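You operate a simulated robot arm through the tools that you are given. There is no shell and no other tool. Be economical: measure what you need, move in short steps, check, and stop when the job is done.

You run a simulated robot arm. Do the job below in one go: nothing can be reset, and whatever is moved stays where it is left.

Task
Put things in order on the middle of the stone top. At the end: the pink roller stands where the white tube (marked "HANDS") stood; the white tube from the middle of the stone top stands where the blue pot stood; the blue pot stands where the cream tumbler stood; the cream tumbler is on the tray; whatever was shut is shut again. Leave all else as you found it, and nothing knocked over.

It is judged by the outcome, as a careful person would: the job done as asked, and still so three seconds after it is handed in. It fails if anything else is knocked over, pushed out of place, dropped, spilled or broken.

Robot
A 5-joint arm with a two-finger parallel gripper, fixed in place. Base frame: the origin is at the foot of the arm, x ahead of it, y to its left, z up; the work surface is at about z = 0. Readings come in mm, rad, newtons and seconds.
With the tool pointing down near the work surface it reaches from about 260 to 680 mm from the base axis. Its first joint turns from -1.152 to 1.152 rad. The tool tilts only in the upright plane through the base axis and itself; it spins freely about its own axis. Payload 2.9 kg.
The TCP is the grasp point between the finger pads, 30 mm short of the fingertips. In the tool frame z runs along the fingers and y along their closing line. Largest opening 110 mm; finger width 20, thickness 10; the body of the gripper, 48 by 112 mm, starts 55 mm behind the TCP.
Orientation is told as [roll, pitch, yaw] about the base's x, y, z axes, in that order, counted from this pose: with the fingers straight down and closing along the base's y, the tool's x points along the base's -x, its y along +y and its z along -z.

Tools
- The arm moves only by the tool servo_tool. Its argument "targets" is a list of rows, each an object of numbers (a shift or turn left out is 0, a gripper value left out holds the last): "hand": the gripper command, from -1 (fully open) to 1 (shut), values between in proportion; "tx", "ty", "tz": the shift along the tool's x, y, z in mm; "ax", "ay", "az": the turn, a rotation vector about the tool's x, y, z in rad. In form: [{"hand": .., "tx": .., "ty": .., "tz": .., "ax": .., "ay": .., "az": ..}, ...]. A call has 1 to 12 rows; each row shifts and turns the commanded pose from where the row before left it, along the tool's axes as they then stand. A row lasts 0.2 s, in which the tool goes at most 50 mm and 0.15 rad; a call with a longer step from one row to the next is refused whole, and so is a gripper value outside its range. Where a pose cannot be reached the arm comes as near as it can. A force on the tool above 40 N (or 10 N above the force at the start of the call, whichever is more), or a blocked arm, ends the call early, and 0.2 s more pass. Each finger travels about 108 mm/s and halts on what it meets, pressing with about 32 N; the grip force reading is that of the motor and also rises with nothing between the fingers. The clock runs only during rows and for 0.2 s after the last one: add rows that do not move to give the fingers time. The reply holds the time, the measured pose of the TCP, the force on the tool along the base axes, the opening and the grip force, in the units named above and with some noise.
- Cameras (640 x 400 px; columns grow to the right, rows downward): "scene" is fixed at [28.2, -451, 594]; the picture's right is [0.82, -0.57, 0.00], its down [-0.38, -0.55, -0.75] and it looks along [0.42, 0.62, -0.66] (base axes); focal length 345 px, centre (320, 200). "wrist" rides on the gripper at [72, 17, -103] in the tool frame; the picture's right is [-0.23, 0.97, 0.00], its down [-0.76, -0.18, -0.62] and it looks along [-0.61, -0.14, 0.78] (tool axes); focal length 222 px, centre (320, 200). There is no depth. A picture from a camera that has moved, and an enlarged one, comes with that camera's place and axes in the base frame and with its lens.
- capture(camera): a new picture of that camera. The clock stands still meanwhile.
- zoom(camera, box): a new picture of the part [left, top, right, bottom] of that camera's present view, enlarged. The clock stands still meanwhile.
- sign_off(): hands the job in; it is judged then, once.

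Go step by step. Nothing tells you positions but the pictures and the camera data: compare them with the known pose of the tool, close in by small moves and look again before you grip or let go. The budget is 120 turns and 84 pictures, counting those below and the enlarged ones. Unless the task says otherwise, let go and move clear before handing in, and close with one line.

The tools are called by a JSON object that holds its "op" and its "data". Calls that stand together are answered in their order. servo_tool: Moves the arm, as the interface text tells. Its arguments: {"type":"object","properties":{"targets":{"type":"array","items":{"type":"object","properties":{"hand":{"type":"number"},"tx":{"type":"number"},"ty":{"type":"number"},"tz":{"type":"number"},"ax":{"type":"number"},"ay":{"type":"number"},"az":{"type":"number"}}}}},"required":["targets"]} The other tools are called the same way: capture (camera) takes a picture; zoom (camera, box) takes an enlarged picture of a part of a camera's view; sign_off () hands the job in.

At the start:

```text
clock: 0.0
tcp_pos: [358.4, 172.9, 240.8]
ee_rot: [0.0, 0.0, 0.001]
wrist_force: [-0.5, 0.5, -0.4]
grip_width: 109.8
grip_force: 0.0
```

scene: 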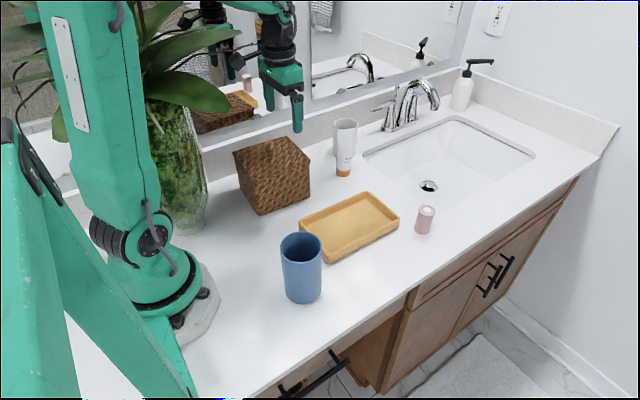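
wrist: 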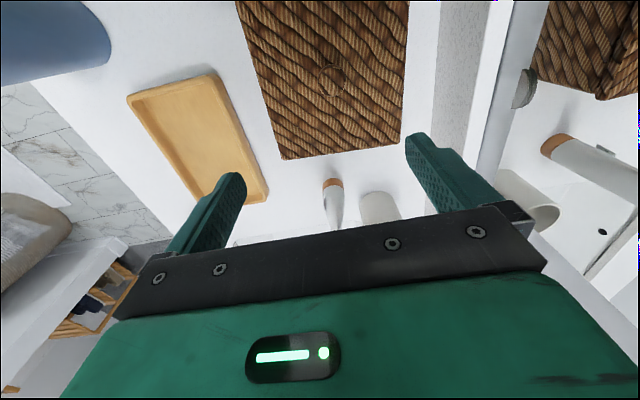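

I see the blue pot, tray, woven basket, a white tube with an orange cap in front of a pale tumbler, and the pink roller. I'll enlarge the key areas first.

{"op": "zoom", "data": {"camera": "scene", "box": [220, 100, 460, 250]}}

{"op": "zoom", "data": {"camera": "scene", "box": [310, 100, 390, 190]}}

{"op": "zoom", "data": {"camera": "scene", "box": [260, 180, 460, 310]}}

```text
2.67 times, centred on (340, 175) of scene
camera zoom: at [28.2, -451.0, 594.0], right [0.82, -0.57, 0.0], down [-0.38, -0.55, -0.75], along [0.42, 0.62, -0.66], focal length 920 px, centre (267, 267)
```

zoom: 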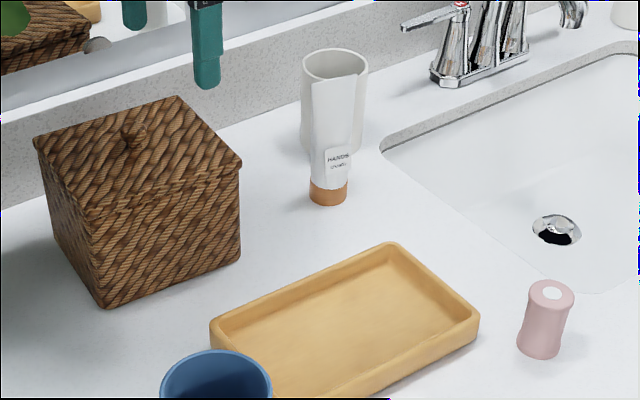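

```text
4.44 times, centred on (350, 145) of scene
camera zoom: at [28.2, -451.0, 594.0], right [0.82, -0.57, 0.0], down [-0.38, -0.55, -0.75], along [0.42, 0.62, -0.66], focal length 1534 px, centre (187, 444)
```

zoom: 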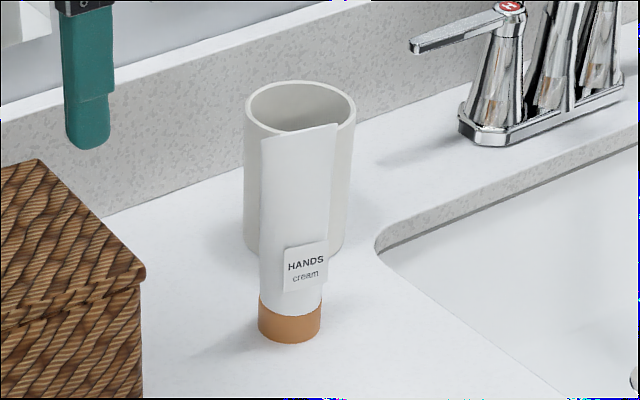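

```text
3.08 times, centred on (360, 245) of scene
camera zoom: at [28.2, -451.0, 594.0], right [0.82, -0.57, 0.0], down [-0.38, -0.55, -0.75], along [0.42, 0.62, -0.66], focal length 1062 px, centre (197, 62)
```

zoom: 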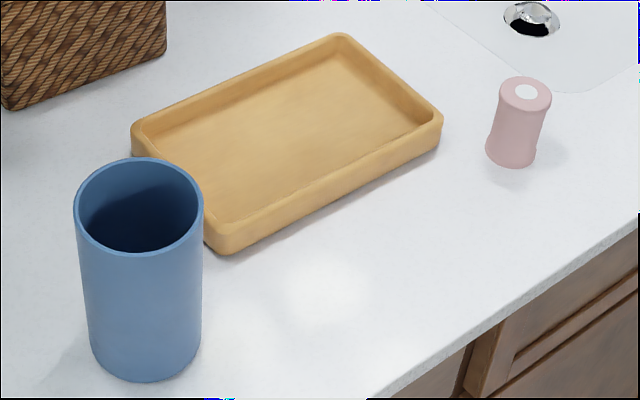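

The tumbler is roughly at (600, 238), tube (533, 161), pot (230, -101), roller (553, -122) and tray centre (415, -14). I'll move toward the tumbler, well above everything, and look.

{"op": "servo_tool", "data": {"targets": [{"hand": -1, "tx": -35, "ty": 8}, {"tx": -35, "ty": 8}, {"tx": -35, "ty": 8}, {"tx": -35, "ty": 8}, {"tx": -35, "ty": 8}, {}]}}

{"op": "capture", "data": {"camera": "wrist"}}

{"op": "capture", "data": {"camera": "scene"}}

```text
clock: 1.4
tcp_pos: [533.3, 211.3, 241.4]
ee_rot: [0.001, -0.001, 0.0]
wrist_force: [0.6, 0.8, -0.1]
grip_width: 109.9
grip_force: 0.0
```

```text
78 pictures are left
camera wrist: at [462.0, 227.4, 343.6], right [0.23, 0.97, 0.0], down [0.76, -0.18, 0.62], along [0.61, -0.14, -0.78], focal length 222 px, centre (320, 200)
```

wrist: 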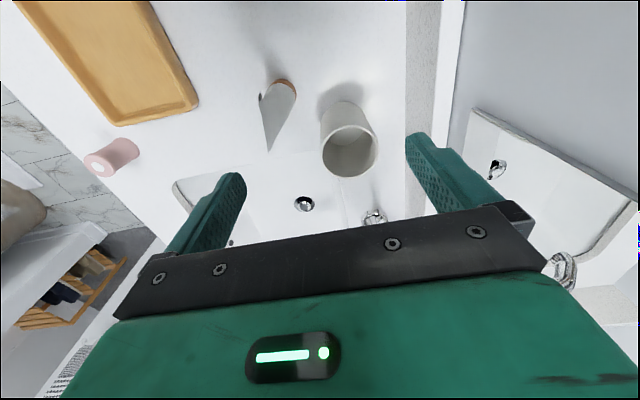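

```text
77 pictures are left
```

scene: 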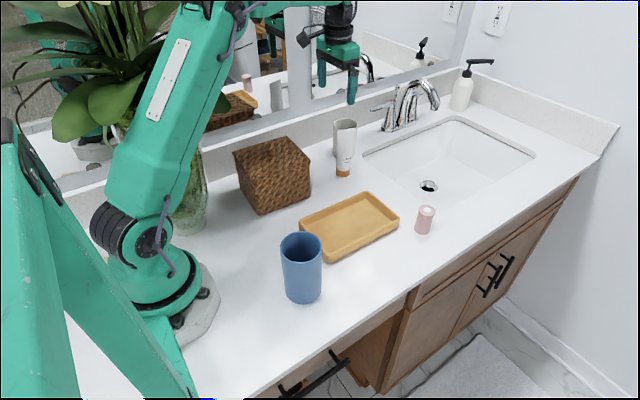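

{"op": "zoom", "data": {"camera": "wrist", "box": [240, 60, 400, 190]}}

```text
3.08 times, centred on (320, 125) of wrist
camera zoom: at [462.0, 227.4, 343.6], right [0.23, 0.97, 0.0], down [0.76, -0.18, 0.62], along [0.61, -0.14, -0.78], focal length 684 px, centre (320, 431)
```

zoom: 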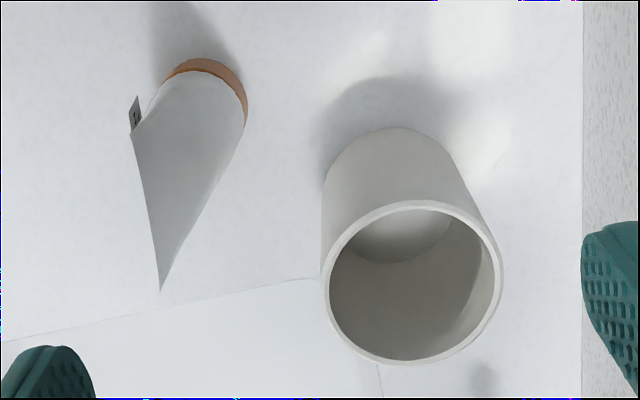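

The wrist view puts the tumbler at about (589, 235) and the tube at about (526, 160). I'll move above the tumbler and descend part way.

{"op": "servo_tool", "data": {"targets": [{"tx": -28, "ty": 12}, {"tx": -28, "ty": 11.7}, {"tz": 30}, {"tz": 30}, {"tz": 30}, {}]}}

{"op": "capture", "data": {"camera": "wrist"}}

```text
clock: 2.8
tcp_pos: [589.1, 236.5, 149.4]
ee_rot: [0.002, 0.001, 0.001]
wrist_force: [0.1, -0.7, -0.2]
grip_width: 109.9
grip_force: 0.0
```

```text
75 pictures are left
camera wrist: at [517.9, 253.0, 253.5], right [0.23, 0.97, 0.0], down [0.76, -0.18, 0.62], along [0.61, -0.14, -0.78], focal length 222 px, centre (320, 200)
```

wrist: 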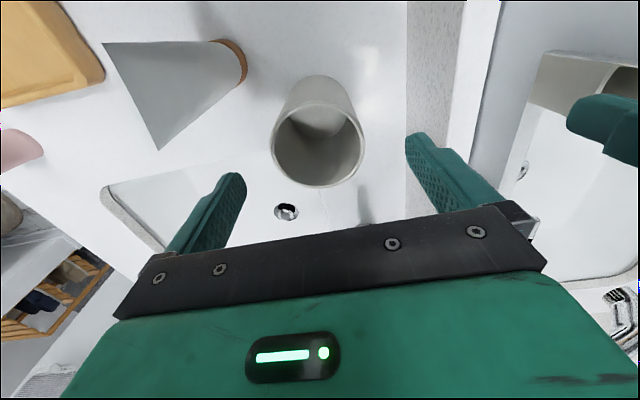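

Centred on the tumbler within a couple of mm. Descending.

{"op": "servo_tool", "data": {"targets": [{"tz": 25, "tx": 1}, {"tz": 25}, {"tz": 25}, {"tz": 13}, {}]}}

{"op": "capture", "data": {"camera": "scene"}}

{"op": "capture", "data": {"camera": "wrist"}}

```text
clock: 4.0
tcp_pos: [587.9, 236.3, 62.7]
ee_rot: [0.001, 0.001, -0.001]
wrist_force: [0.4, -0.7, -0.4]
grip_width: 110.1
grip_force: 0.0
```

```text
74 pictures are left
```

scene: 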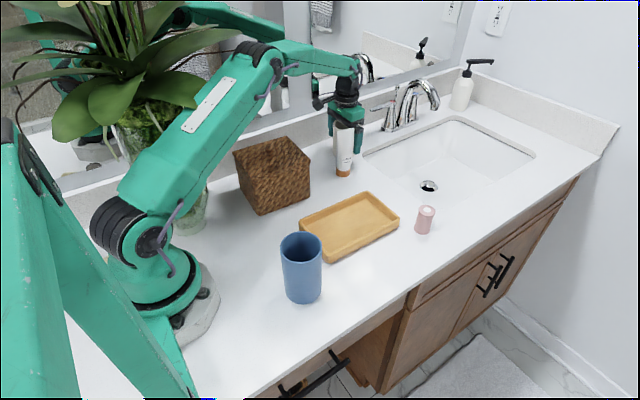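

```text
73 pictures are left
camera wrist: at [516.2, 251.8, 165.6], right [0.23, 0.97, 0.0], down [0.76, -0.18, 0.62], along [0.61, -0.14, -0.78], focal length 222 px, centre (320, 200)
```

wrist: 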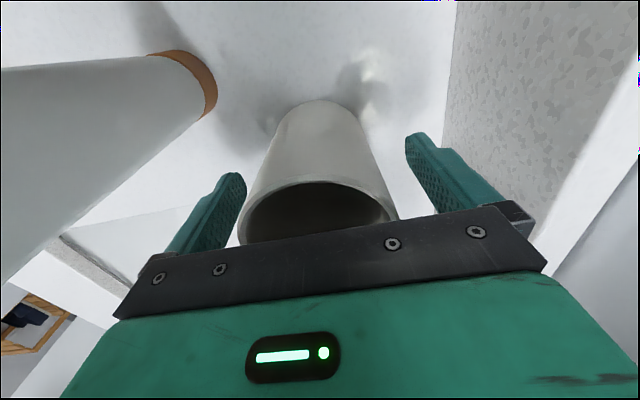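

{"op": "servo_tool", "data": {"targets": [{"hand": 0.0}, {"hand": 1}, {}, {}]}}

```text
clock: 5.0
tcp_pos: [588.3, 234.9, 63.8]
ee_rot: [-0.001, 0.0, 0.0]
wrist_force: [0.4, 0.7, 0.7]
grip_width: 66.6
grip_force: 32.5
```

Gripped at 66.6 mm. Lifting gently.

{"op": "servo_tool", "data": {"targets": [{"tz": -10}, {"tz": -20}, {"tz": -25}, {"tz": -25}, {"tz": -25}, {"tz": -25}, {"tz": -25}, {"tz": -20}, {}]}}

{"op": "capture", "data": {"camera": "scene"}}

{"op": "capture", "data": {"camera": "wrist"}}

```text
clock: 7.0
tcp_pos: [587.5, 234.2, 236.9]
ee_rot: [0.0, 0.001, 0.0]
wrist_force: [-0.9, 0.5, -1.7]
grip_width: 66.7
grip_force: 32.4
```

```text
72 pictures are left
```

scene: 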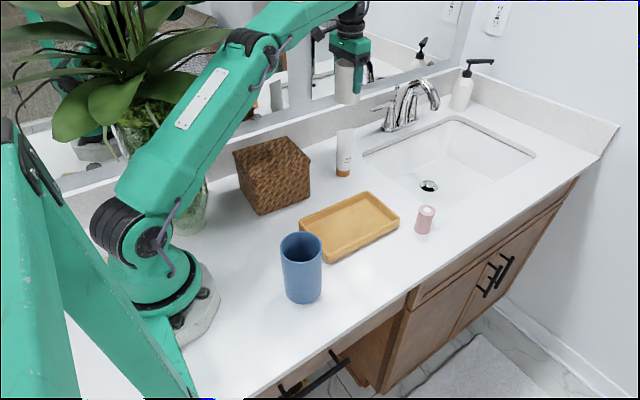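

```text
71 pictures are left
camera wrist: at [516.5, 251.1, 340.1], right [0.23, 0.97, 0.0], down [0.76, -0.18, 0.62], along [0.61, -0.14, -0.78], focal length 222 px, centre (320, 200)
```

wrist: 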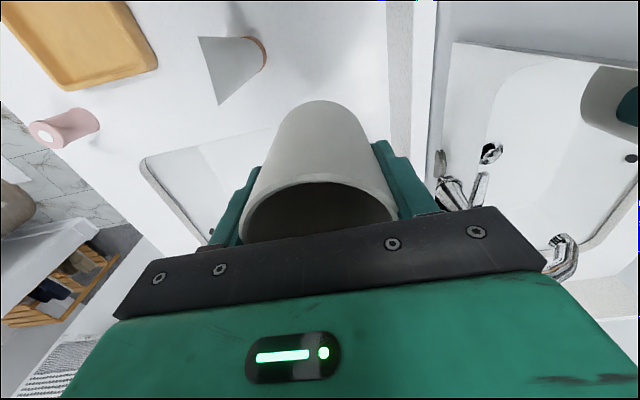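

Tumbler is held upright, its base about 63 mm below the TCP. Carrying it over to the tray centre.

{"op": "servo_tool", "data": {"targets": [{"tx": 10, "ty": -15}, {"tx": 17, "ty": -26}, {"tx": 17, "ty": -26}, {"tx": 17, "ty": -26}, {"tx": 17, "ty": -26}, {"tx": 17, "ty": -26}, {"tx": 17, "ty": -26}, {"tx": 17, "ty": -26}, {"tx": 17, "ty": -26}, {"tx": 16, "ty": -26}, {}]}}

{"op": "servo_tool", "data": {"targets": [{"tz": 30}, {"tz": 30}, {"tz": 25}, {"tz": 15}, {"tz": 10}, {}]}}

{"op": "capture", "data": {"camera": "scene"}}

{"op": "capture", "data": {"camera": "wrist"}}

```text
clock: 9.4
tcp_pos: [427.6, -12.9, 237.5]
ee_rot: [0.0, 0.001, -0.001]
wrist_force: [-0.2, 0.5, -2.8]
grip_width: 66.4
grip_force: 32.4
```

```text
clock: 10.8
tcp_pos: [426.6, -12.2, 127.5]
ee_rot: [0.001, 0.0, 0.002]
wrist_force: [0.6, 0.2, -2.4]
grip_width: 66.4
grip_force: 32.0
```

```text
70 pictures are left
```

scene: 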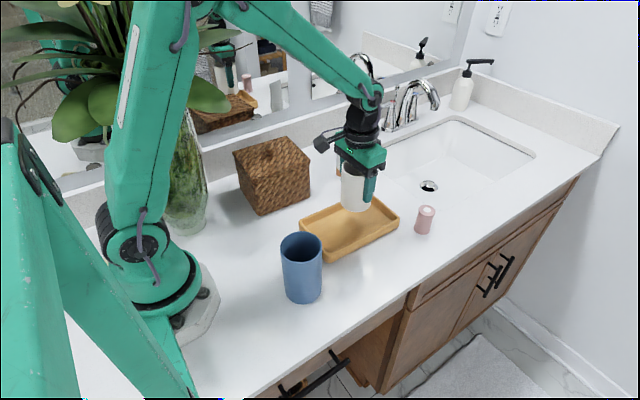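

```text
69 pictures are left
camera wrist: at [354.8, 3.2, 230.4], right [0.23, 0.97, 0.0], down [0.76, -0.18, 0.62], along [0.61, -0.14, -0.78], focal length 222 px, centre (320, 200)
```

wrist: 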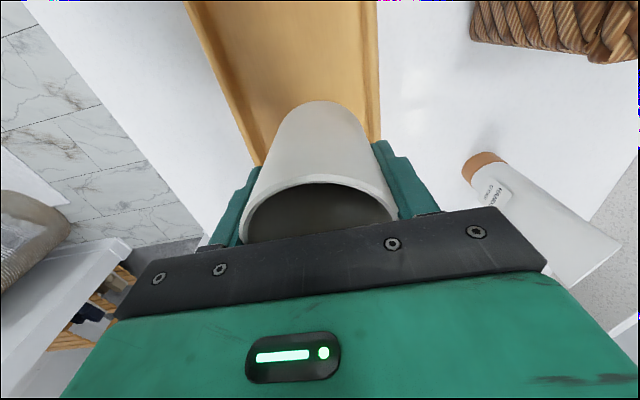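

{"op": "zoom", "data": {"camera": "scene", "box": [290, 150, 410, 270]}}

```text
3.33 times, centred on (350, 210) of scene
camera zoom: at [28.3, -451.0, 594.0], right [0.82, -0.57, 0.0], down [-0.38, -0.55, -0.75], along [0.42, 0.62, -0.66], focal length 1150 px, centre (220, 167)
```

zoom: 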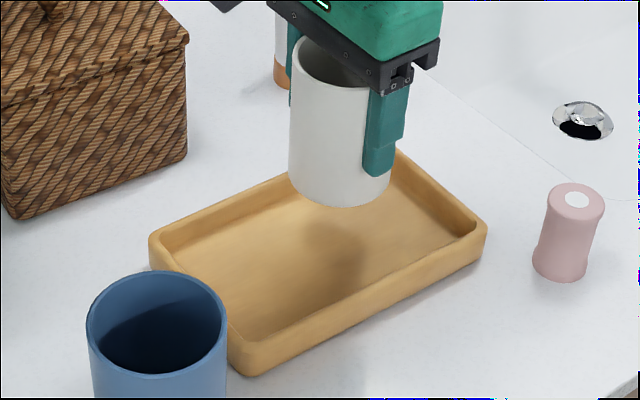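

{"op": "servo_tool", "data": {"targets": [{"tz": 15, "ty": -3}, {"tz": 15}, {"tz": 10}, {"tz": 6}, {"tz": 3}, {}]}}

{"op": "zoom", "data": {"camera": "scene", "box": [290, 150, 410, 270]}}

```text
clock: 12.2
tcp_pos: [427.2, -16.1, 77.9]
ee_rot: [0.001, 0.002, -0.001]
wrist_force: [-0.5, -0.3, -1.0]
grip_width: 66.5
grip_force: 32.2
```

```text
3.33 times, centred on (350, 210) of scene
camera zoom: at [28.3, -451.0, 594.0], right [0.82, -0.57, 0.0], down [-0.38, -0.55, -0.75], along [0.42, 0.62, -0.66], focal length 1150 px, centre (220, 167)
```

zoom: 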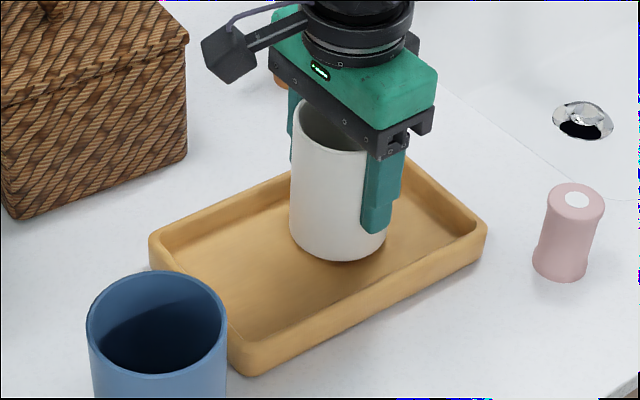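

{"op": "servo_tool", "data": {"targets": [{"tz": 2}, {"tz": 2}, {"tz": 1}, {}]}}

```text
clock: 13.2
tcp_pos: [425.7, -16.1, 72.5]
ee_rot: [-0.001, 0.001, 0.0]
wrist_force: [0.6, 0.5, -1.3]
grip_width: 66.6
grip_force: 31.7
```

{"op": "servo_tool", "data": {"targets": [{"tz": 1}, {"tz": 1}, {"tz": 1}, {"tz": 1}, {}]}}

{"op": "zoom", "data": {"camera": "scene", "box": [310, 190, 390, 260]}}

```text
clock: 14.4
tcp_pos: [425.8, -15.9, 69.3]
ee_rot: [0.0, -0.001, 0.001]
wrist_force: [-3.5, 0.3, 5.4]
grip_width: 66.9
grip_force: 31.7
```

```text
5.71 times, centred on (350, 225) of scene
camera zoom: at [28.2, -451.0, 594.0], right [0.82, -0.57, 0.0], down [-0.38, -0.55, -0.75], along [0.42, 0.62, -0.66], focal length 1972 px, centre (149, 57)
```

zoom: 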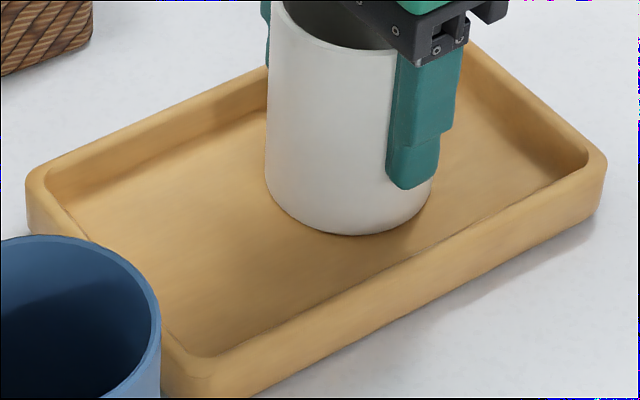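

It has touched the tray floor. Releasing and rising straight up.

{"op": "servo_tool", "data": {"targets": [{"hand": -0.25}, {"hand": -0.5}, {"hand": -1}, {}, {"tz": -20}, {"tz": -35}, {"tz": -40}, {"tz": -40}, {"tz": -40}, {}]}}

{"op": "capture", "data": {"camera": "scene"}}

```text
clock: 16.6
tcp_pos: [427.3, -16.0, 246.2]
ee_rot: [0.001, 0.0, 0.003]
wrist_force: [0.6, -1.1, 0.1]
grip_width: 110.1
grip_force: 0.0
```

```text
65 pictures are left
```

scene: 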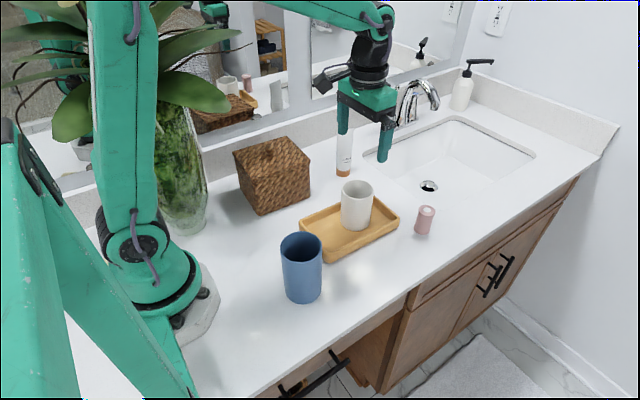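

Tumbler stands on the tray. Next the blue pot: moving high above it, near (250, -101).

{"op": "servo_tool", "data": {"targets": [{"tx": 29, "ty": -14}, {"tx": 29, "ty": -14}, {"tx": 29, "ty": -14}, {"tx": 29, "ty": -14}, {"tx": 29, "ty": -14}, {"tx": 29, "ty": -15}, {}, {}]}}

{"op": "capture", "data": {"camera": "wrist"}}

{"op": "capture", "data": {"camera": "scene"}}

```text
clock: 18.4
tcp_pos: [251.5, -101.5, 243.7]
ee_rot: [0.002, 0.0, 0.001]
wrist_force: [-0.8, 0.8, -0.6]
grip_width: 110.0
grip_force: 0.0
```

```text
64 pictures are left
camera wrist: at [180.2, -85.2, 346.8], right [0.23, 0.97, 0.0], down [0.76, -0.18, 0.62], along [0.61, -0.14, -0.78], focal length 222 px, centre (320, 200)
```

wrist: 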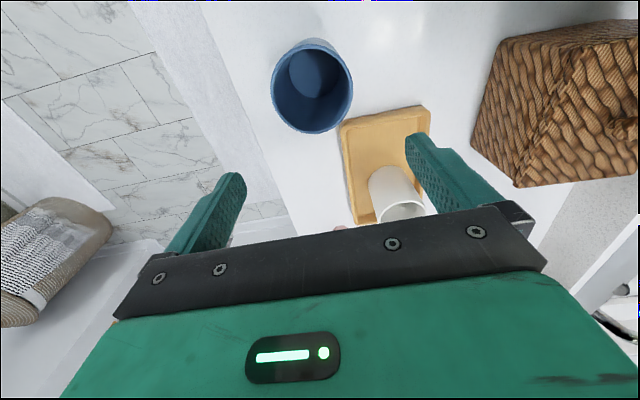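

```text
63 pictures are left
```

scene: 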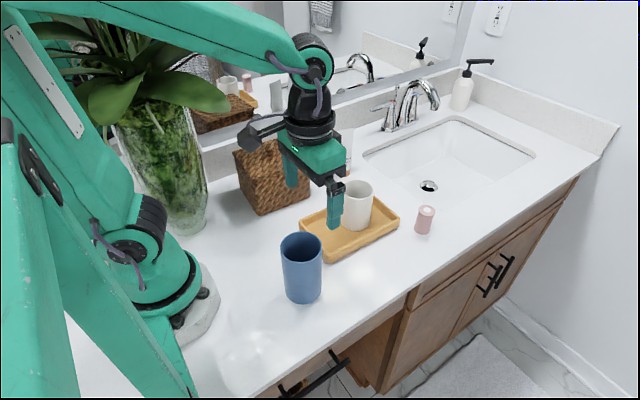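

{"op": "zoom", "data": {"camera": "wrist", "box": [250, 20, 380, 150]}}

```text
3.08 times, centred on (315, 85) of wrist
camera zoom: at [180.2, -85.2, 346.8], right [0.23, 0.97, 0.0], down [0.76, -0.18, 0.62], along [0.61, -0.14, -0.78], focal length 684 px, centre (335, 554)
```

zoom: 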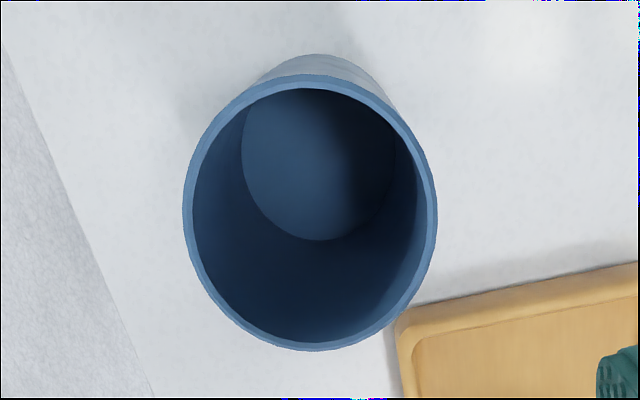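

The pot is empty and stands at about (227, -102), 74 mm wide. Moving over it and down part way to see the reach holds.

{"op": "servo_tool", "data": {"targets": [{"tx": 12}, {"tx": 11}, {"tz": 25}, {"tz": 25}, {}]}}

{"op": "capture", "data": {"camera": "wrist"}}

```text
clock: 19.6
tcp_pos: [229.1, -100.4, 194.6]
ee_rot: [-0.002, -0.001, 0.0]
wrist_force: [0.2, -0.3, 0.3]
grip_width: 110.0
grip_force: 0.0
```

```text
61 pictures are left
camera wrist: at [157.7, -84.5, 297.1], right [0.23, 0.97, 0.0], down [0.76, -0.18, 0.62], along [0.61, -0.14, -0.78], focal length 222 px, centre (320, 200)
```

wrist: 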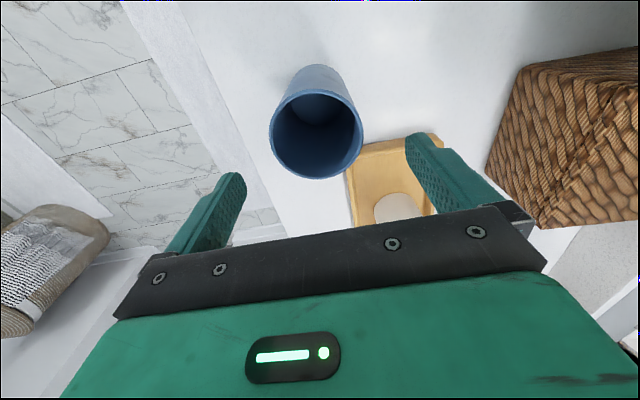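

{"op": "servo_tool", "data": {"targets": [{"tx": 4, "ty": -1.5, "tz": 15}, {"tz": 20}, {"tz": 20}, {"tz": 20}, {"tz": 20}, {}]}}

{"op": "capture", "data": {"camera": "wrist"}}

{"op": "capture", "data": {"camera": "scene"}}

```text
clock: 21.0
tcp_pos: [224.0, -101.4, 98.8]
ee_rot: [-0.002, 0.0, 0.001]
wrist_force: [0.1, 0.0, 0.2]
grip_width: 109.9
grip_force: 0.1
```

```text
60 pictures are left
camera wrist: at [153.4, -85.8, 201.5], right [0.23, 0.97, 0.0], down [0.76, -0.18, 0.62], along [0.61, -0.14, -0.78], focal length 222 px, centre (320, 200)
```

wrist: 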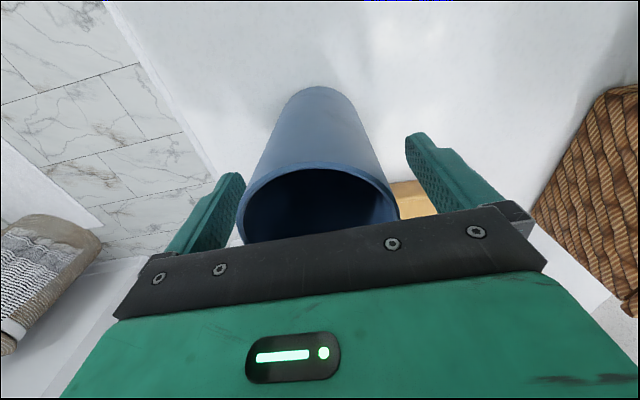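

```text
59 pictures are left
```

scene: 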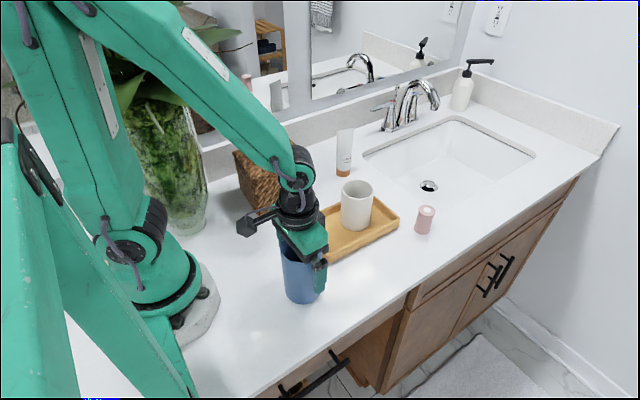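

Fingers straddle the pot. Gripping.

{"op": "servo_tool", "data": {"targets": [{"hand": 0.0}, {"hand": 1}, {}, {}]}}

```text
clock: 22.0
tcp_pos: [225.7, -101.9, 98.5]
ee_rot: [-0.001, 0.0, 0.0]
wrist_force: [0.4, 0.0, 0.0]
grip_width: 73.3
grip_force: 32.2
```

{"op": "servo_tool", "data": {"targets": [{"tz": -8}, {"tz": -20}, {"tz": -25}, {"tz": -25}, {"tz": -25}, {"tz": -25}, {"tz": -25}, {"tz": -20}, {}]}}

{"op": "capture", "data": {"camera": "wrist"}}

```text
clock: 24.0
tcp_pos: [224.1, -102.8, 271.8]
ee_rot: [0.0, 0.001, 0.0]
wrist_force: [-0.5, -0.1, -0.9]
grip_width: 73.3
grip_force: 32.1
```

```text
58 pictures are left
camera wrist: at [153.0, -87.7, 375.1], right [0.23, 0.97, 0.0], down [0.76, -0.18, 0.62], along [0.61, -0.14, -0.78], focal length 222 px, centre (320, 200)
```

wrist: 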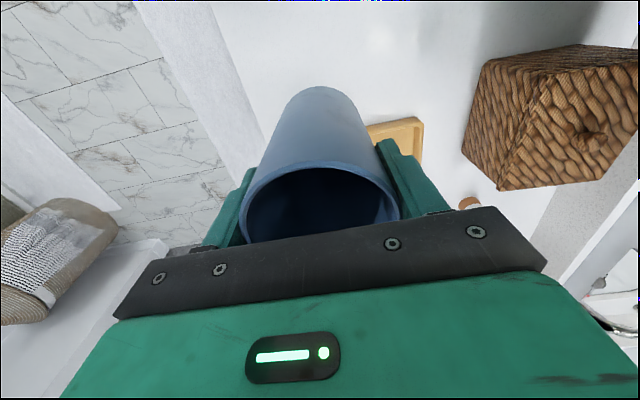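

Pot is up with its base about 173 mm above the top. Carrying it round to the tumbler's old place, higher than the tube.

{"op": "servo_tool", "data": {"targets": [{"tx": -15, "ty": 7}, {"tx": -32, "ty": 15.5}, {"tx": -32, "ty": 15.5}, {"tx": -32, "ty": 15.5}, {"tx": -32, "ty": 15.5}, {"tx": -32, "ty": 15.5}, {"tx": -32, "ty": 15.5}, {"tx": -32, "ty": 15.5}, {"tx": -32, "ty": 15.5}, {"tx": -32, "ty": 15.5}, {"tx": -32, "ty": 15.5}, {}]}}

{"op": "servo_tool", "data": {"targets": [{"tx": -4, "ty": 20}, {"tx": -5, "ty": 30}, {"tx": -5, "ty": 30}, {"tx": -5, "ty": 30}, {"tx": -5, "ty": 30}, {"tx": -4, "ty": 20}, {"ty": 15}, {}, {}]}}

{"op": "capture", "data": {"camera": "wrist"}}

{"op": "capture", "data": {"camera": "scene"}}

```text
clock: 26.6
tcp_pos: [560.0, 61.4, 271.4]
ee_rot: [0.001, 0.001, -0.001]
wrist_force: [0.8, 0.4, -1.3]
grip_width: 73.2
grip_force: 32.2
```

```text
clock: 28.6
tcp_pos: [587.2, 236.4, 273.1]
ee_rot: [-0.001, 0.001, 0.0]
wrist_force: [0.6, -0.6, -0.6]
grip_width: 73.4
grip_force: 32.1
```

```text
57 pictures are left
camera wrist: at [515.7, 251.4, 375.6], right [0.23, 0.97, 0.0], down [0.76, -0.18, 0.62], along [0.61, -0.14, -0.78], focal length 222 px, centre (320, 200)
```

wrist: 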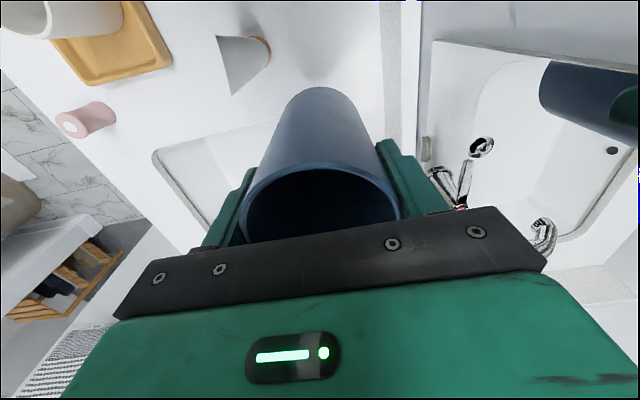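

```text
56 pictures are left
```

scene: 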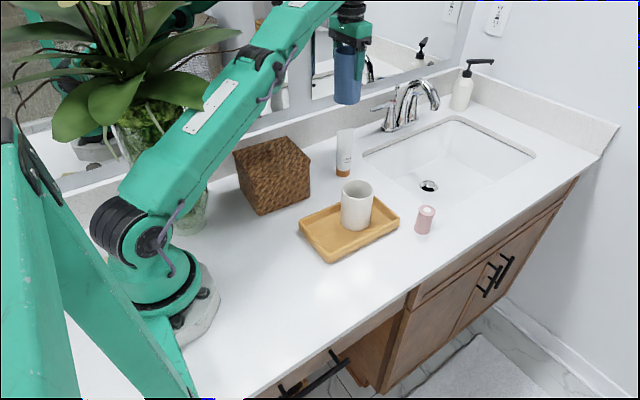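

{"op": "servo_tool", "data": {"targets": [{"tz": 20}, {"tz": 30}, {"tz": 30}, {"tz": 30}, {"tz": 25}, {"tz": 20}, {"tz": 8}, {}]}}

{"op": "zoom", "data": {"camera": "scene", "box": [290, 90, 410, 200]}}

```text
clock: 30.4
tcp_pos: [589.3, 233.4, 108.0]
ee_rot: [0.0, 0.0, -0.001]
wrist_force: [0.6, 0.1, -0.2]
grip_width: 73.4
grip_force: 32.0
```

```text
3.64 times, centred on (350, 145) of scene
camera zoom: at [28.3, -451.0, 594.0], right [0.82, -0.57, 0.0], down [-0.38, -0.55, -0.75], along [0.42, 0.62, -0.66], focal length 1255 px, centre (211, 400)
```

zoom: 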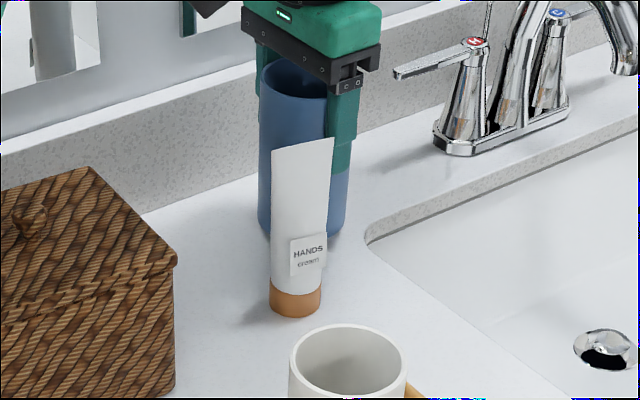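

{"op": "servo_tool", "data": {"targets": [{"tz": 3}, {"tz": 3}, {"tz": 1.5}, {"tz": 1}, {"tz": 1}, {}]}}

```text
clock: 31.8
tcp_pos: [588.3, 234.8, 100.9]
ee_rot: [0.0, 0.002, 0.001]
wrist_force: [0.4, 0.3, -0.3]
grip_width: 73.2
grip_force: 32.2
```

{"op": "servo_tool", "data": {"targets": [{"tz": 1}, {"tz": 1}, {"tz": 1}, {"tz": 0.5}, {}]}}

```text
clock: 33.0
tcp_pos: [588.4, 235.7, 97.4]
ee_rot: [-0.001, -0.002, 0.001]
wrist_force: [-7.5, -2.7, 17.8]
grip_width: 73.3
grip_force: 32.3
```

Firm contact with the stone top. Backing off slightly, releasing and rising.

{"op": "servo_tool", "data": {"targets": [{"tz": -1}, {"hand": -0.36}, {"hand": -0.6}, {"hand": -1}, {}, {"tz": -15}, {"tz": -30}, {"tz": -35}, {"tz": -35}, {"tz": -35}, {}]}}

{"op": "capture", "data": {"camera": "wrist"}}

{"op": "zoom", "data": {"camera": "scene", "box": [290, 90, 410, 200]}}

```text
clock: 35.4
tcp_pos: [589.4, 231.5, 248.5]
ee_rot: [0.001, -0.001, 0.0]
wrist_force: [0.1, 0.2, 0.1]
grip_width: 109.8
grip_force: 0.0
```

```text
54 pictures are left
camera wrist: at [517.9, 247.6, 351.9], right [0.23, 0.97, 0.0], down [0.76, -0.18, 0.62], along [0.61, -0.14, -0.78], focal length 222 px, centre (320, 200)
```

wrist: 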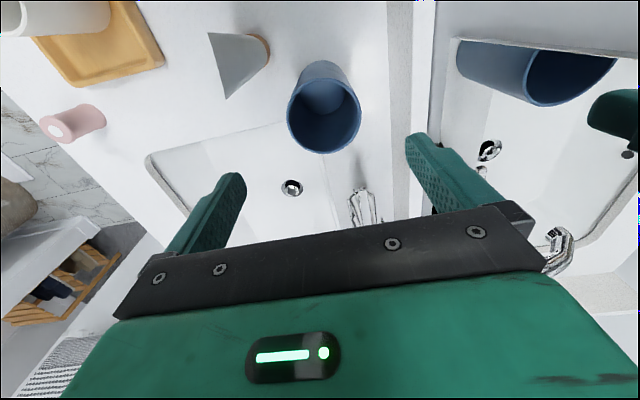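

```text
3.64 times, centred on (350, 145) of scene
camera zoom: at [28.2, -451.0, 594.0], right [0.82, -0.57, 0.0], down [-0.38, -0.55, -0.75], along [0.42, 0.62, -0.66], focal length 1255 px, centre (211, 400)
```

zoom: 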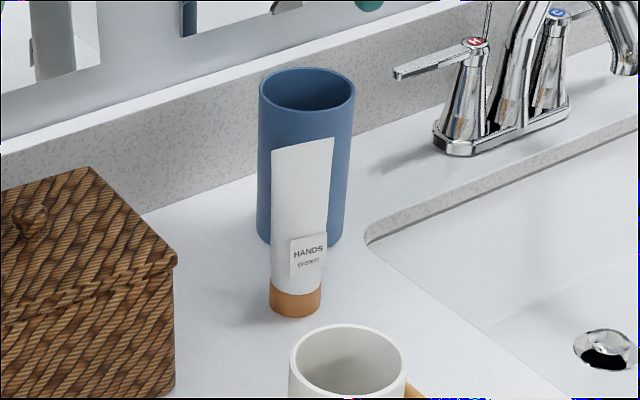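

The pot stands where the tumbler was. Next the tube: moving back to view it and turning the tool to match its flat faces.

{"op": "servo_tool", "data": {"targets": [{"tx": 28, "ty": -20}, {"tx": 28, "ty": -20}, {"tx": 20, "ty": -20}, {"tx": 10, "ty": -11}, {}, {"az": 0.1}, {"az": 0.1}, {}]}}

{"op": "capture", "data": {"camera": "wrist"}}

{"op": "zoom", "data": {"camera": "wrist", "box": [240, 60, 400, 190]}}

```text
clock: 37.2
tcp_pos: [503.8, 163.6, 247.7]
ee_rot: [-0.002, -0.001, -0.201]
wrist_force: [0.3, 0.3, -0.4]
grip_width: 109.8
grip_force: 0.0
```

```text
52 pictures are left
camera wrist: at [435.7, 193.2, 350.7], right [0.42, 0.91, 0.0], down [0.71, -0.33, 0.62], along [0.57, -0.26, -0.78], focal length 222 px, centre (320, 200)
```

wrist: 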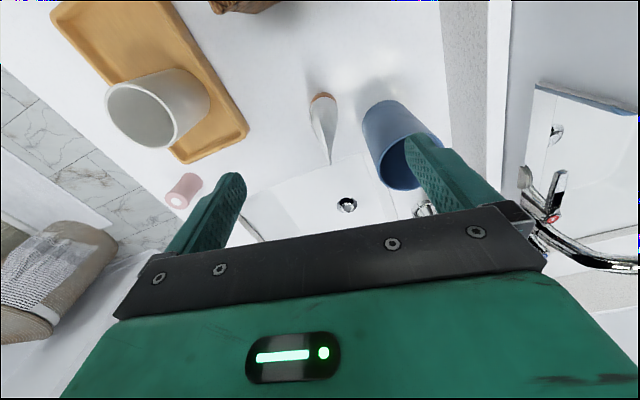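

```text
3.08 times, centred on (320, 125) of wrist
camera zoom: at [435.7, 193.2, 350.7], right [0.42, 0.91, 0.0], down [0.71, -0.33, 0.62], along [0.57, -0.26, -0.78], focal length 684 px, centre (320, 431)
```

zoom: 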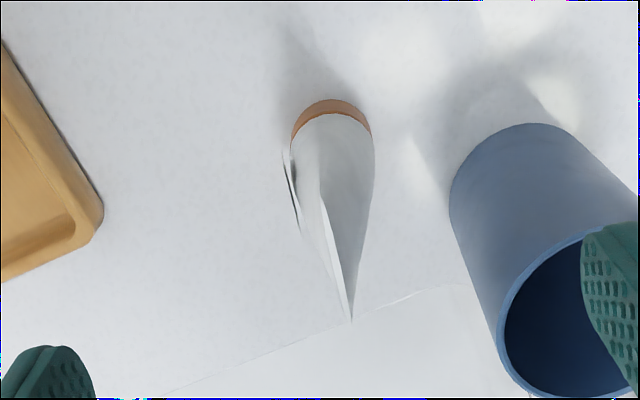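

The tube is at about (527, 159) with its flat faces square to the fingers. I'll narrow the opening, move over it and lower to grip height.

{"op": "servo_tool", "data": {"targets": [{"hand": -0.45, "tx": -12}, {"tx": -12, "ty": 0.2}, {"tz": 20}, {"tz": 20}, {"tz": 10}, {}]}}

{"op": "capture", "data": {"camera": "wrist"}}

```text
clock: 38.6
tcp_pos: [524.9, 158.4, 195.6]
ee_rot: [0.001, 0.0, -0.202]
wrist_force: [-0.3, -0.1, -0.4]
grip_width: 80.0
grip_force: 0.1
```

```text
50 pictures are left
camera wrist: at [459.4, 188.6, 299.5], right [0.42, 0.91, 0.0], down [0.71, -0.33, 0.62], along [0.57, -0.26, -0.78], focal length 222 px, centre (320, 200)
```

wrist: 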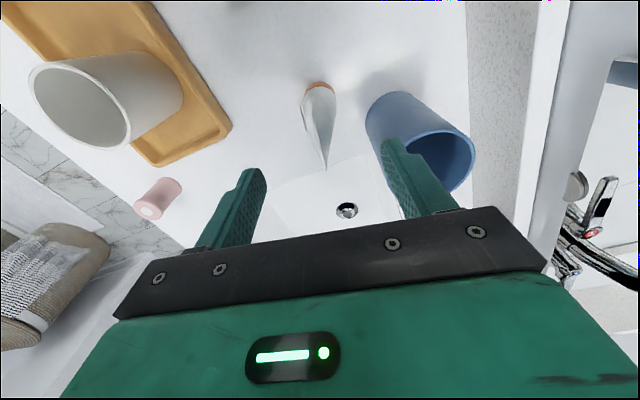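

{"op": "servo_tool", "data": {"targets": [{"tz": 20, "tx": -1}, {"tz": 20}, {"tz": 20}, {"tz": 20}, {"tz": 13}, {}]}}

{"op": "capture", "data": {"camera": "wrist"}}

{"op": "zoom", "data": {"camera": "scene", "box": [290, 90, 410, 200]}}

```text
clock: 40.0
tcp_pos: [526.2, 159.3, 103.3]
ee_rot: [0.0, -0.002, -0.201]
wrist_force: [0.3, -0.3, -0.4]
grip_width: 79.8
grip_force: 0.0
```

```text
49 pictures are left
camera wrist: at [460.1, 188.8, 206.3], right [0.42, 0.91, 0.0], down [0.71, -0.33, 0.62], along [0.57, -0.26, -0.78], focal length 222 px, centre (320, 200)
```

wrist: 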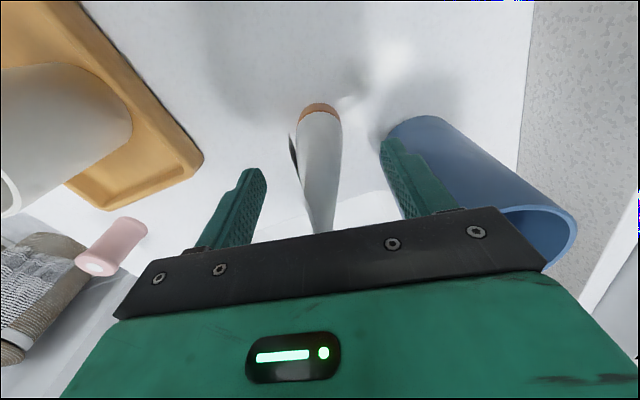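

```text
3.64 times, centred on (350, 145) of scene
camera zoom: at [28.3, -451.0, 594.0], right [0.82, -0.57, 0.0], down [-0.38, -0.55, -0.75], along [0.42, 0.62, -0.66], focal length 1255 px, centre (211, 400)
```

zoom: 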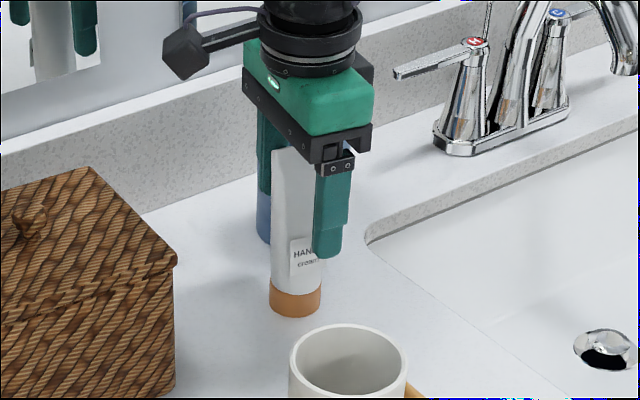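

{"op": "servo_tool", "data": {"targets": [{"hand": 0.1}, {"hand": 0.4}, {"hand": 1}, {}, {}]}}

{"op": "zoom", "data": {"camera": "scene", "box": [290, 90, 410, 200]}}

```text
clock: 41.2
tcp_pos: [526.5, 159.0, 103.5]
ee_rot: [0.0, 0.0, -0.202]
wrist_force: [-0.5, -0.4, 1.9]
grip_width: 23.4
grip_force: 32.6
```

```text
3.64 times, centred on (350, 145) of scene
camera zoom: at [28.2, -451.0, 594.0], right [0.82, -0.57, 0.0], down [-0.38, -0.55, -0.75], along [0.42, 0.62, -0.66], focal length 1255 px, centre (211, 400)
```

zoom: 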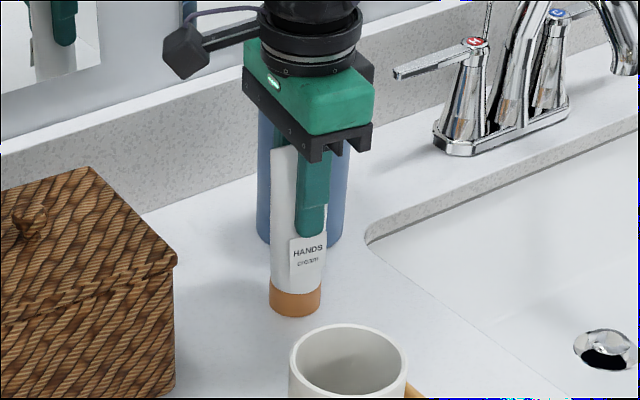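

Gripped at 23 mm, tube still upright. A small trial lift first.

{"op": "servo_tool", "data": {"targets": [{"tz": -4}, {"tz": -8}, {"tz": -8}, {}, {}]}}

{"op": "zoom", "data": {"camera": "scene", "box": [290, 90, 410, 200]}}

```text
clock: 42.4
tcp_pos: [525.8, 158.6, 124.7]
ee_rot: [0.001, 0.001, -0.202]
wrist_force: [0.9, -0.1, -2.4]
grip_width: 23.2
grip_force: 31.6
```

```text
3.64 times, centred on (350, 145) of scene
camera zoom: at [28.3, -451.0, 594.0], right [0.82, -0.57, 0.0], down [-0.38, -0.55, -0.75], along [0.42, 0.62, -0.66], focal length 1255 px, centre (211, 400)
```

zoom: 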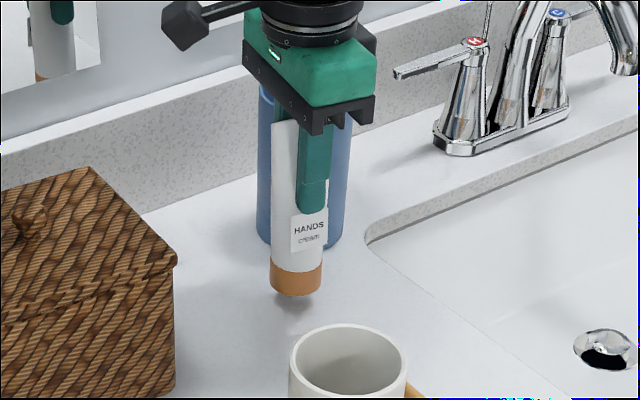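

Holding well and upright. Lifting higher and carrying it to the pot's old place, passing between basket and tumbler.

{"op": "servo_tool", "data": {"targets": [{"tz": -15}, {"tz": -25}, {"tz": -25}, {"tz": -25}, {"tz": -25}, {"tz": -15}, {}]}}

{"op": "servo_tool", "data": {"targets": [{"tx": 11, "ty": -14}, {"tx": 22, "ty": -29}, {"tx": 22, "ty": -29}, {"tx": 22, "ty": -29}, {"tx": 22, "ty": -29}, {"tx": 22, "ty": -29}, {"tx": 22, "ty": -29}, {"tx": 22, "ty": -29}, {"tx": 22, "ty": -29}, {"tx": 22, "ty": -29}, {"tx": 22, "ty": -29}, {}]}}

{"op": "capture", "data": {"camera": "scene"}}

```text
clock: 44.0
tcp_pos: [526.9, 159.1, 252.8]
ee_rot: [0.0, 0.002, -0.201]
wrist_force: [-0.3, -0.4, -2.1]
grip_width: 23.3
grip_force: 31.7
```

```text
clock: 46.6
tcp_pos: [237.3, -92.8, 255.7]
ee_rot: [0.0, 0.001, -0.198]
wrist_force: [0.2, 0.2, -2.3]
grip_width: 23.0
grip_force: 31.8
```

```text
45 pictures are left
```

scene: 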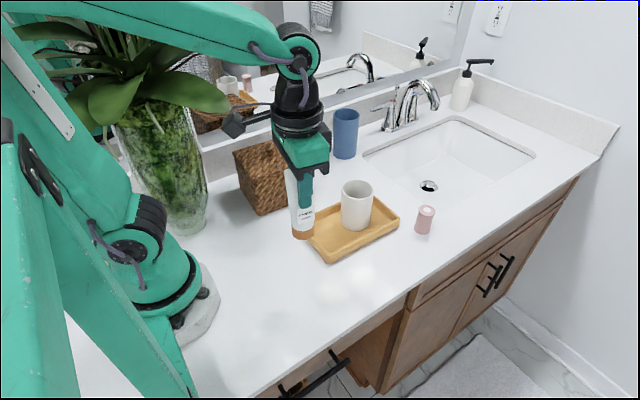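

{"op": "servo_tool", "data": {"targets": [{"tx": 9.7, "ty": -11.4}, {"tz": 20}, {"tz": 30}, {"tz": 30}, {"tz": 30}, {"tz": 20}, {"tz": 12}, {}, {}]}}

{"op": "capture", "data": {"camera": "wrist"}}

{"op": "zoom", "data": {"camera": "scene", "box": [240, 190, 370, 310]}}

```text
clock: 48.6
tcp_pos: [228.3, -102.7, 111.5]
ee_rot: [0.0, 0.001, -0.202]
wrist_force: [0.4, 0.3, -1.5]
grip_width: 23.0
grip_force: 31.8
```

```text
44 pictures are left
camera wrist: at [161.7, -72.8, 214.9], right [0.42, 0.91, 0.0], down [0.71, -0.33, 0.62], along [0.57, -0.26, -0.78], focal length 222 px, centre (320, 200)
```

wrist: 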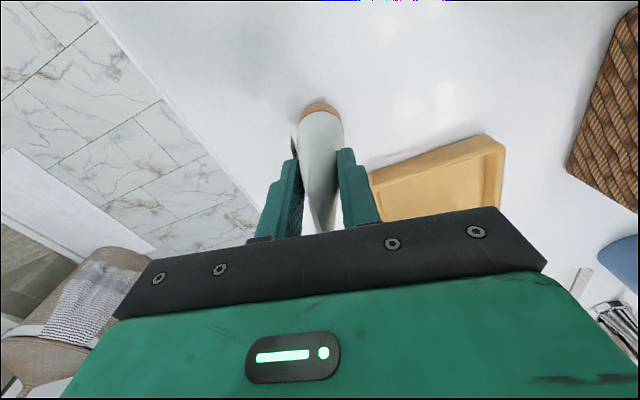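

```text
3.33 times, centred on (305, 250) of scene
camera zoom: at [28.3, -451.0, 594.0], right [0.82, -0.57, 0.0], down [-0.38, -0.55, -0.75], along [0.42, 0.62, -0.66], focal length 1150 px, centre (370, 33)
```

zoom: 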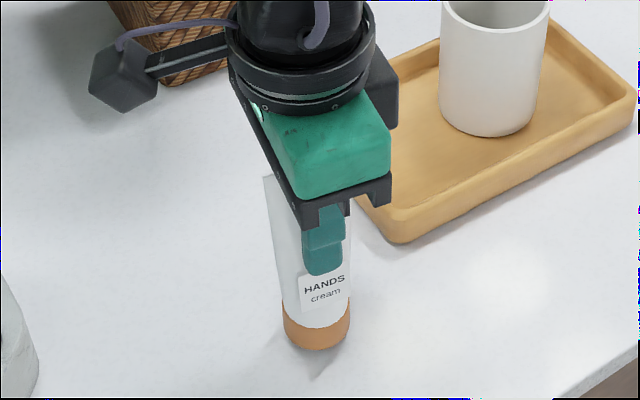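

{"op": "servo_tool", "data": {"targets": [{"tz": 3, "tx": 1}, {"tz": 2}, {"tz": 1}, {"tz": 1}, {}]}}

```text
clock: 49.8
tcp_pos: [227.2, -102.0, 104.2]
ee_rot: [-0.001, -0.002, -0.201]
wrist_force: [0.7, 0.6, -1.7]
grip_width: 23.1
grip_force: 31.9
```

{"op": "servo_tool", "data": {"targets": [{"tz": 1}, {"tz": 0.7}, {"tz": 0.7}, {}]}}

```text
clock: 50.8
tcp_pos: [228.4, -101.5, 103.8]
ee_rot: [0.002, -0.002, -0.2]
wrist_force: [-0.8, 0.8, 4.6]
grip_width: 23.2
grip_force: 31.9
stopped in row 4: the force on the tool passed its limit (the readings are from after the stop); the commanded pose is now the measured one
```

The tube is on the stone top. Releasing gently.

{"op": "servo_tool", "data": {"targets": [{"hand": 0.55}, {"hand": 0.45}, {"hand": 0.2}, {"hand": -0.2}, {}]}}

{"op": "zoom", "data": {"camera": "scene", "box": [240, 190, 370, 310]}}

{"op": "capture", "data": {"camera": "wrist"}}

```text
clock: 52.0
tcp_pos: [227.6, -101.7, 101.9]
ee_rot: [-0.001, -0.002, -0.2]
wrist_force: [-0.3, -0.4, -0.4]
grip_width: 66.2
grip_force: 0.1
```

```text
3.33 times, centred on (305, 250) of scene
camera zoom: at [28.2, -451.0, 594.0], right [0.82, -0.57, 0.0], down [-0.38, -0.55, -0.75], along [0.42, 0.62, -0.66], focal length 1150 px, centre (370, 33)
```

zoom: 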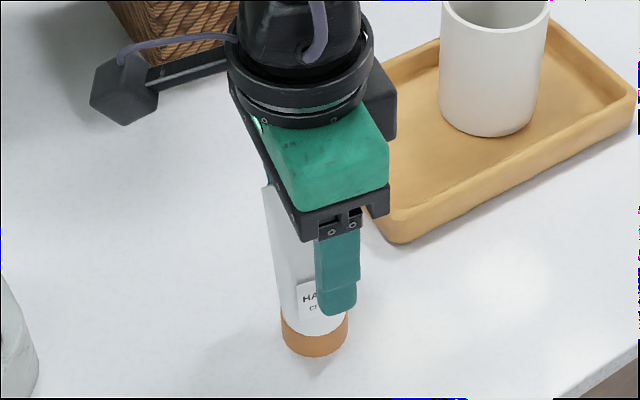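

```text
41 pictures are left
camera wrist: at [161.0, -72.5, 206.5], right [0.42, 0.91, 0.0], down [0.71, -0.32, 0.62], along [0.57, -0.26, -0.78], focal length 222 px, centre (320, 200)
```

wrist: 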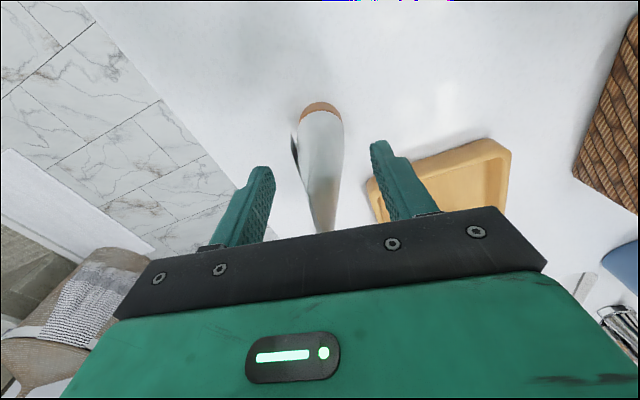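

Tube stands upright in the pot's old place. Rising clear and heading for the pink roller.

{"op": "servo_tool", "data": {"targets": [{"tz": -20}, {"tz": -35}, {"tz": -35}, {"tz": -35}, {"tz": -20, "hand": -0.45}, {"az": -0.1}, {"az": -0.1}, {}]}}

{"op": "servo_tool", "data": {"targets": [{"tx": -40, "ty": -3}, {"tx": -45, "ty": -3}, {"tx": -45, "ty": -3}, {"tx": -45, "ty": -3}, {"tx": -45, "ty": -4}, {"tx": -40, "ty": -4}, {"tz": 30}, {}]}}

{"op": "capture", "data": {"camera": "wrist"}}

{"op": "capture", "data": {"camera": "scene"}}

```text
clock: 53.8
tcp_pos: [227.6, -102.2, 249.4]
ee_rot: [0.001, 0.0, 0.003]
wrist_force: [0.1, 0.7, -0.1]
grip_width: 80.1
grip_force: 0.0
```

```text
clock: 55.6
tcp_pos: [485.8, -122.7, 219.2]
ee_rot: [0.001, -0.001, -0.001]
wrist_force: [0.4, -0.5, 0.6]
grip_width: 79.7
grip_force: 0.1
```

```text
40 pictures are left
camera wrist: at [413.9, -107.0, 322.7], right [0.23, 0.97, 0.0], down [0.76, -0.18, 0.62], along [0.61, -0.14, -0.78], focal length 222 px, centre (320, 200)
```

wrist: 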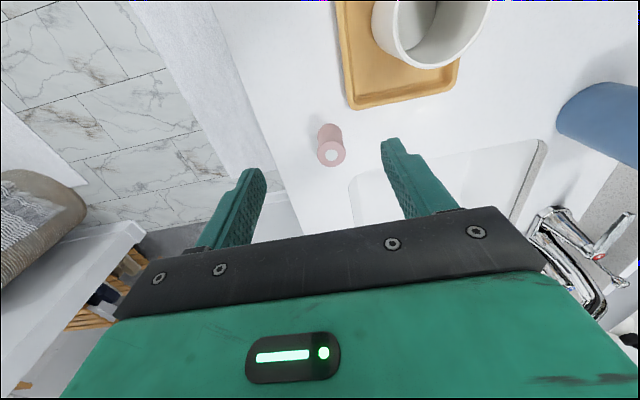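

```text
39 pictures are left
```

scene: 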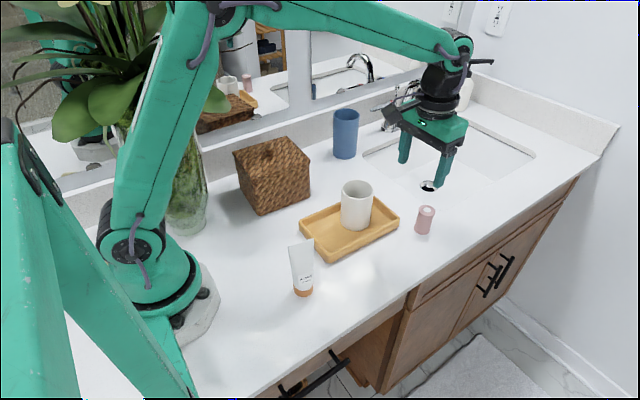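

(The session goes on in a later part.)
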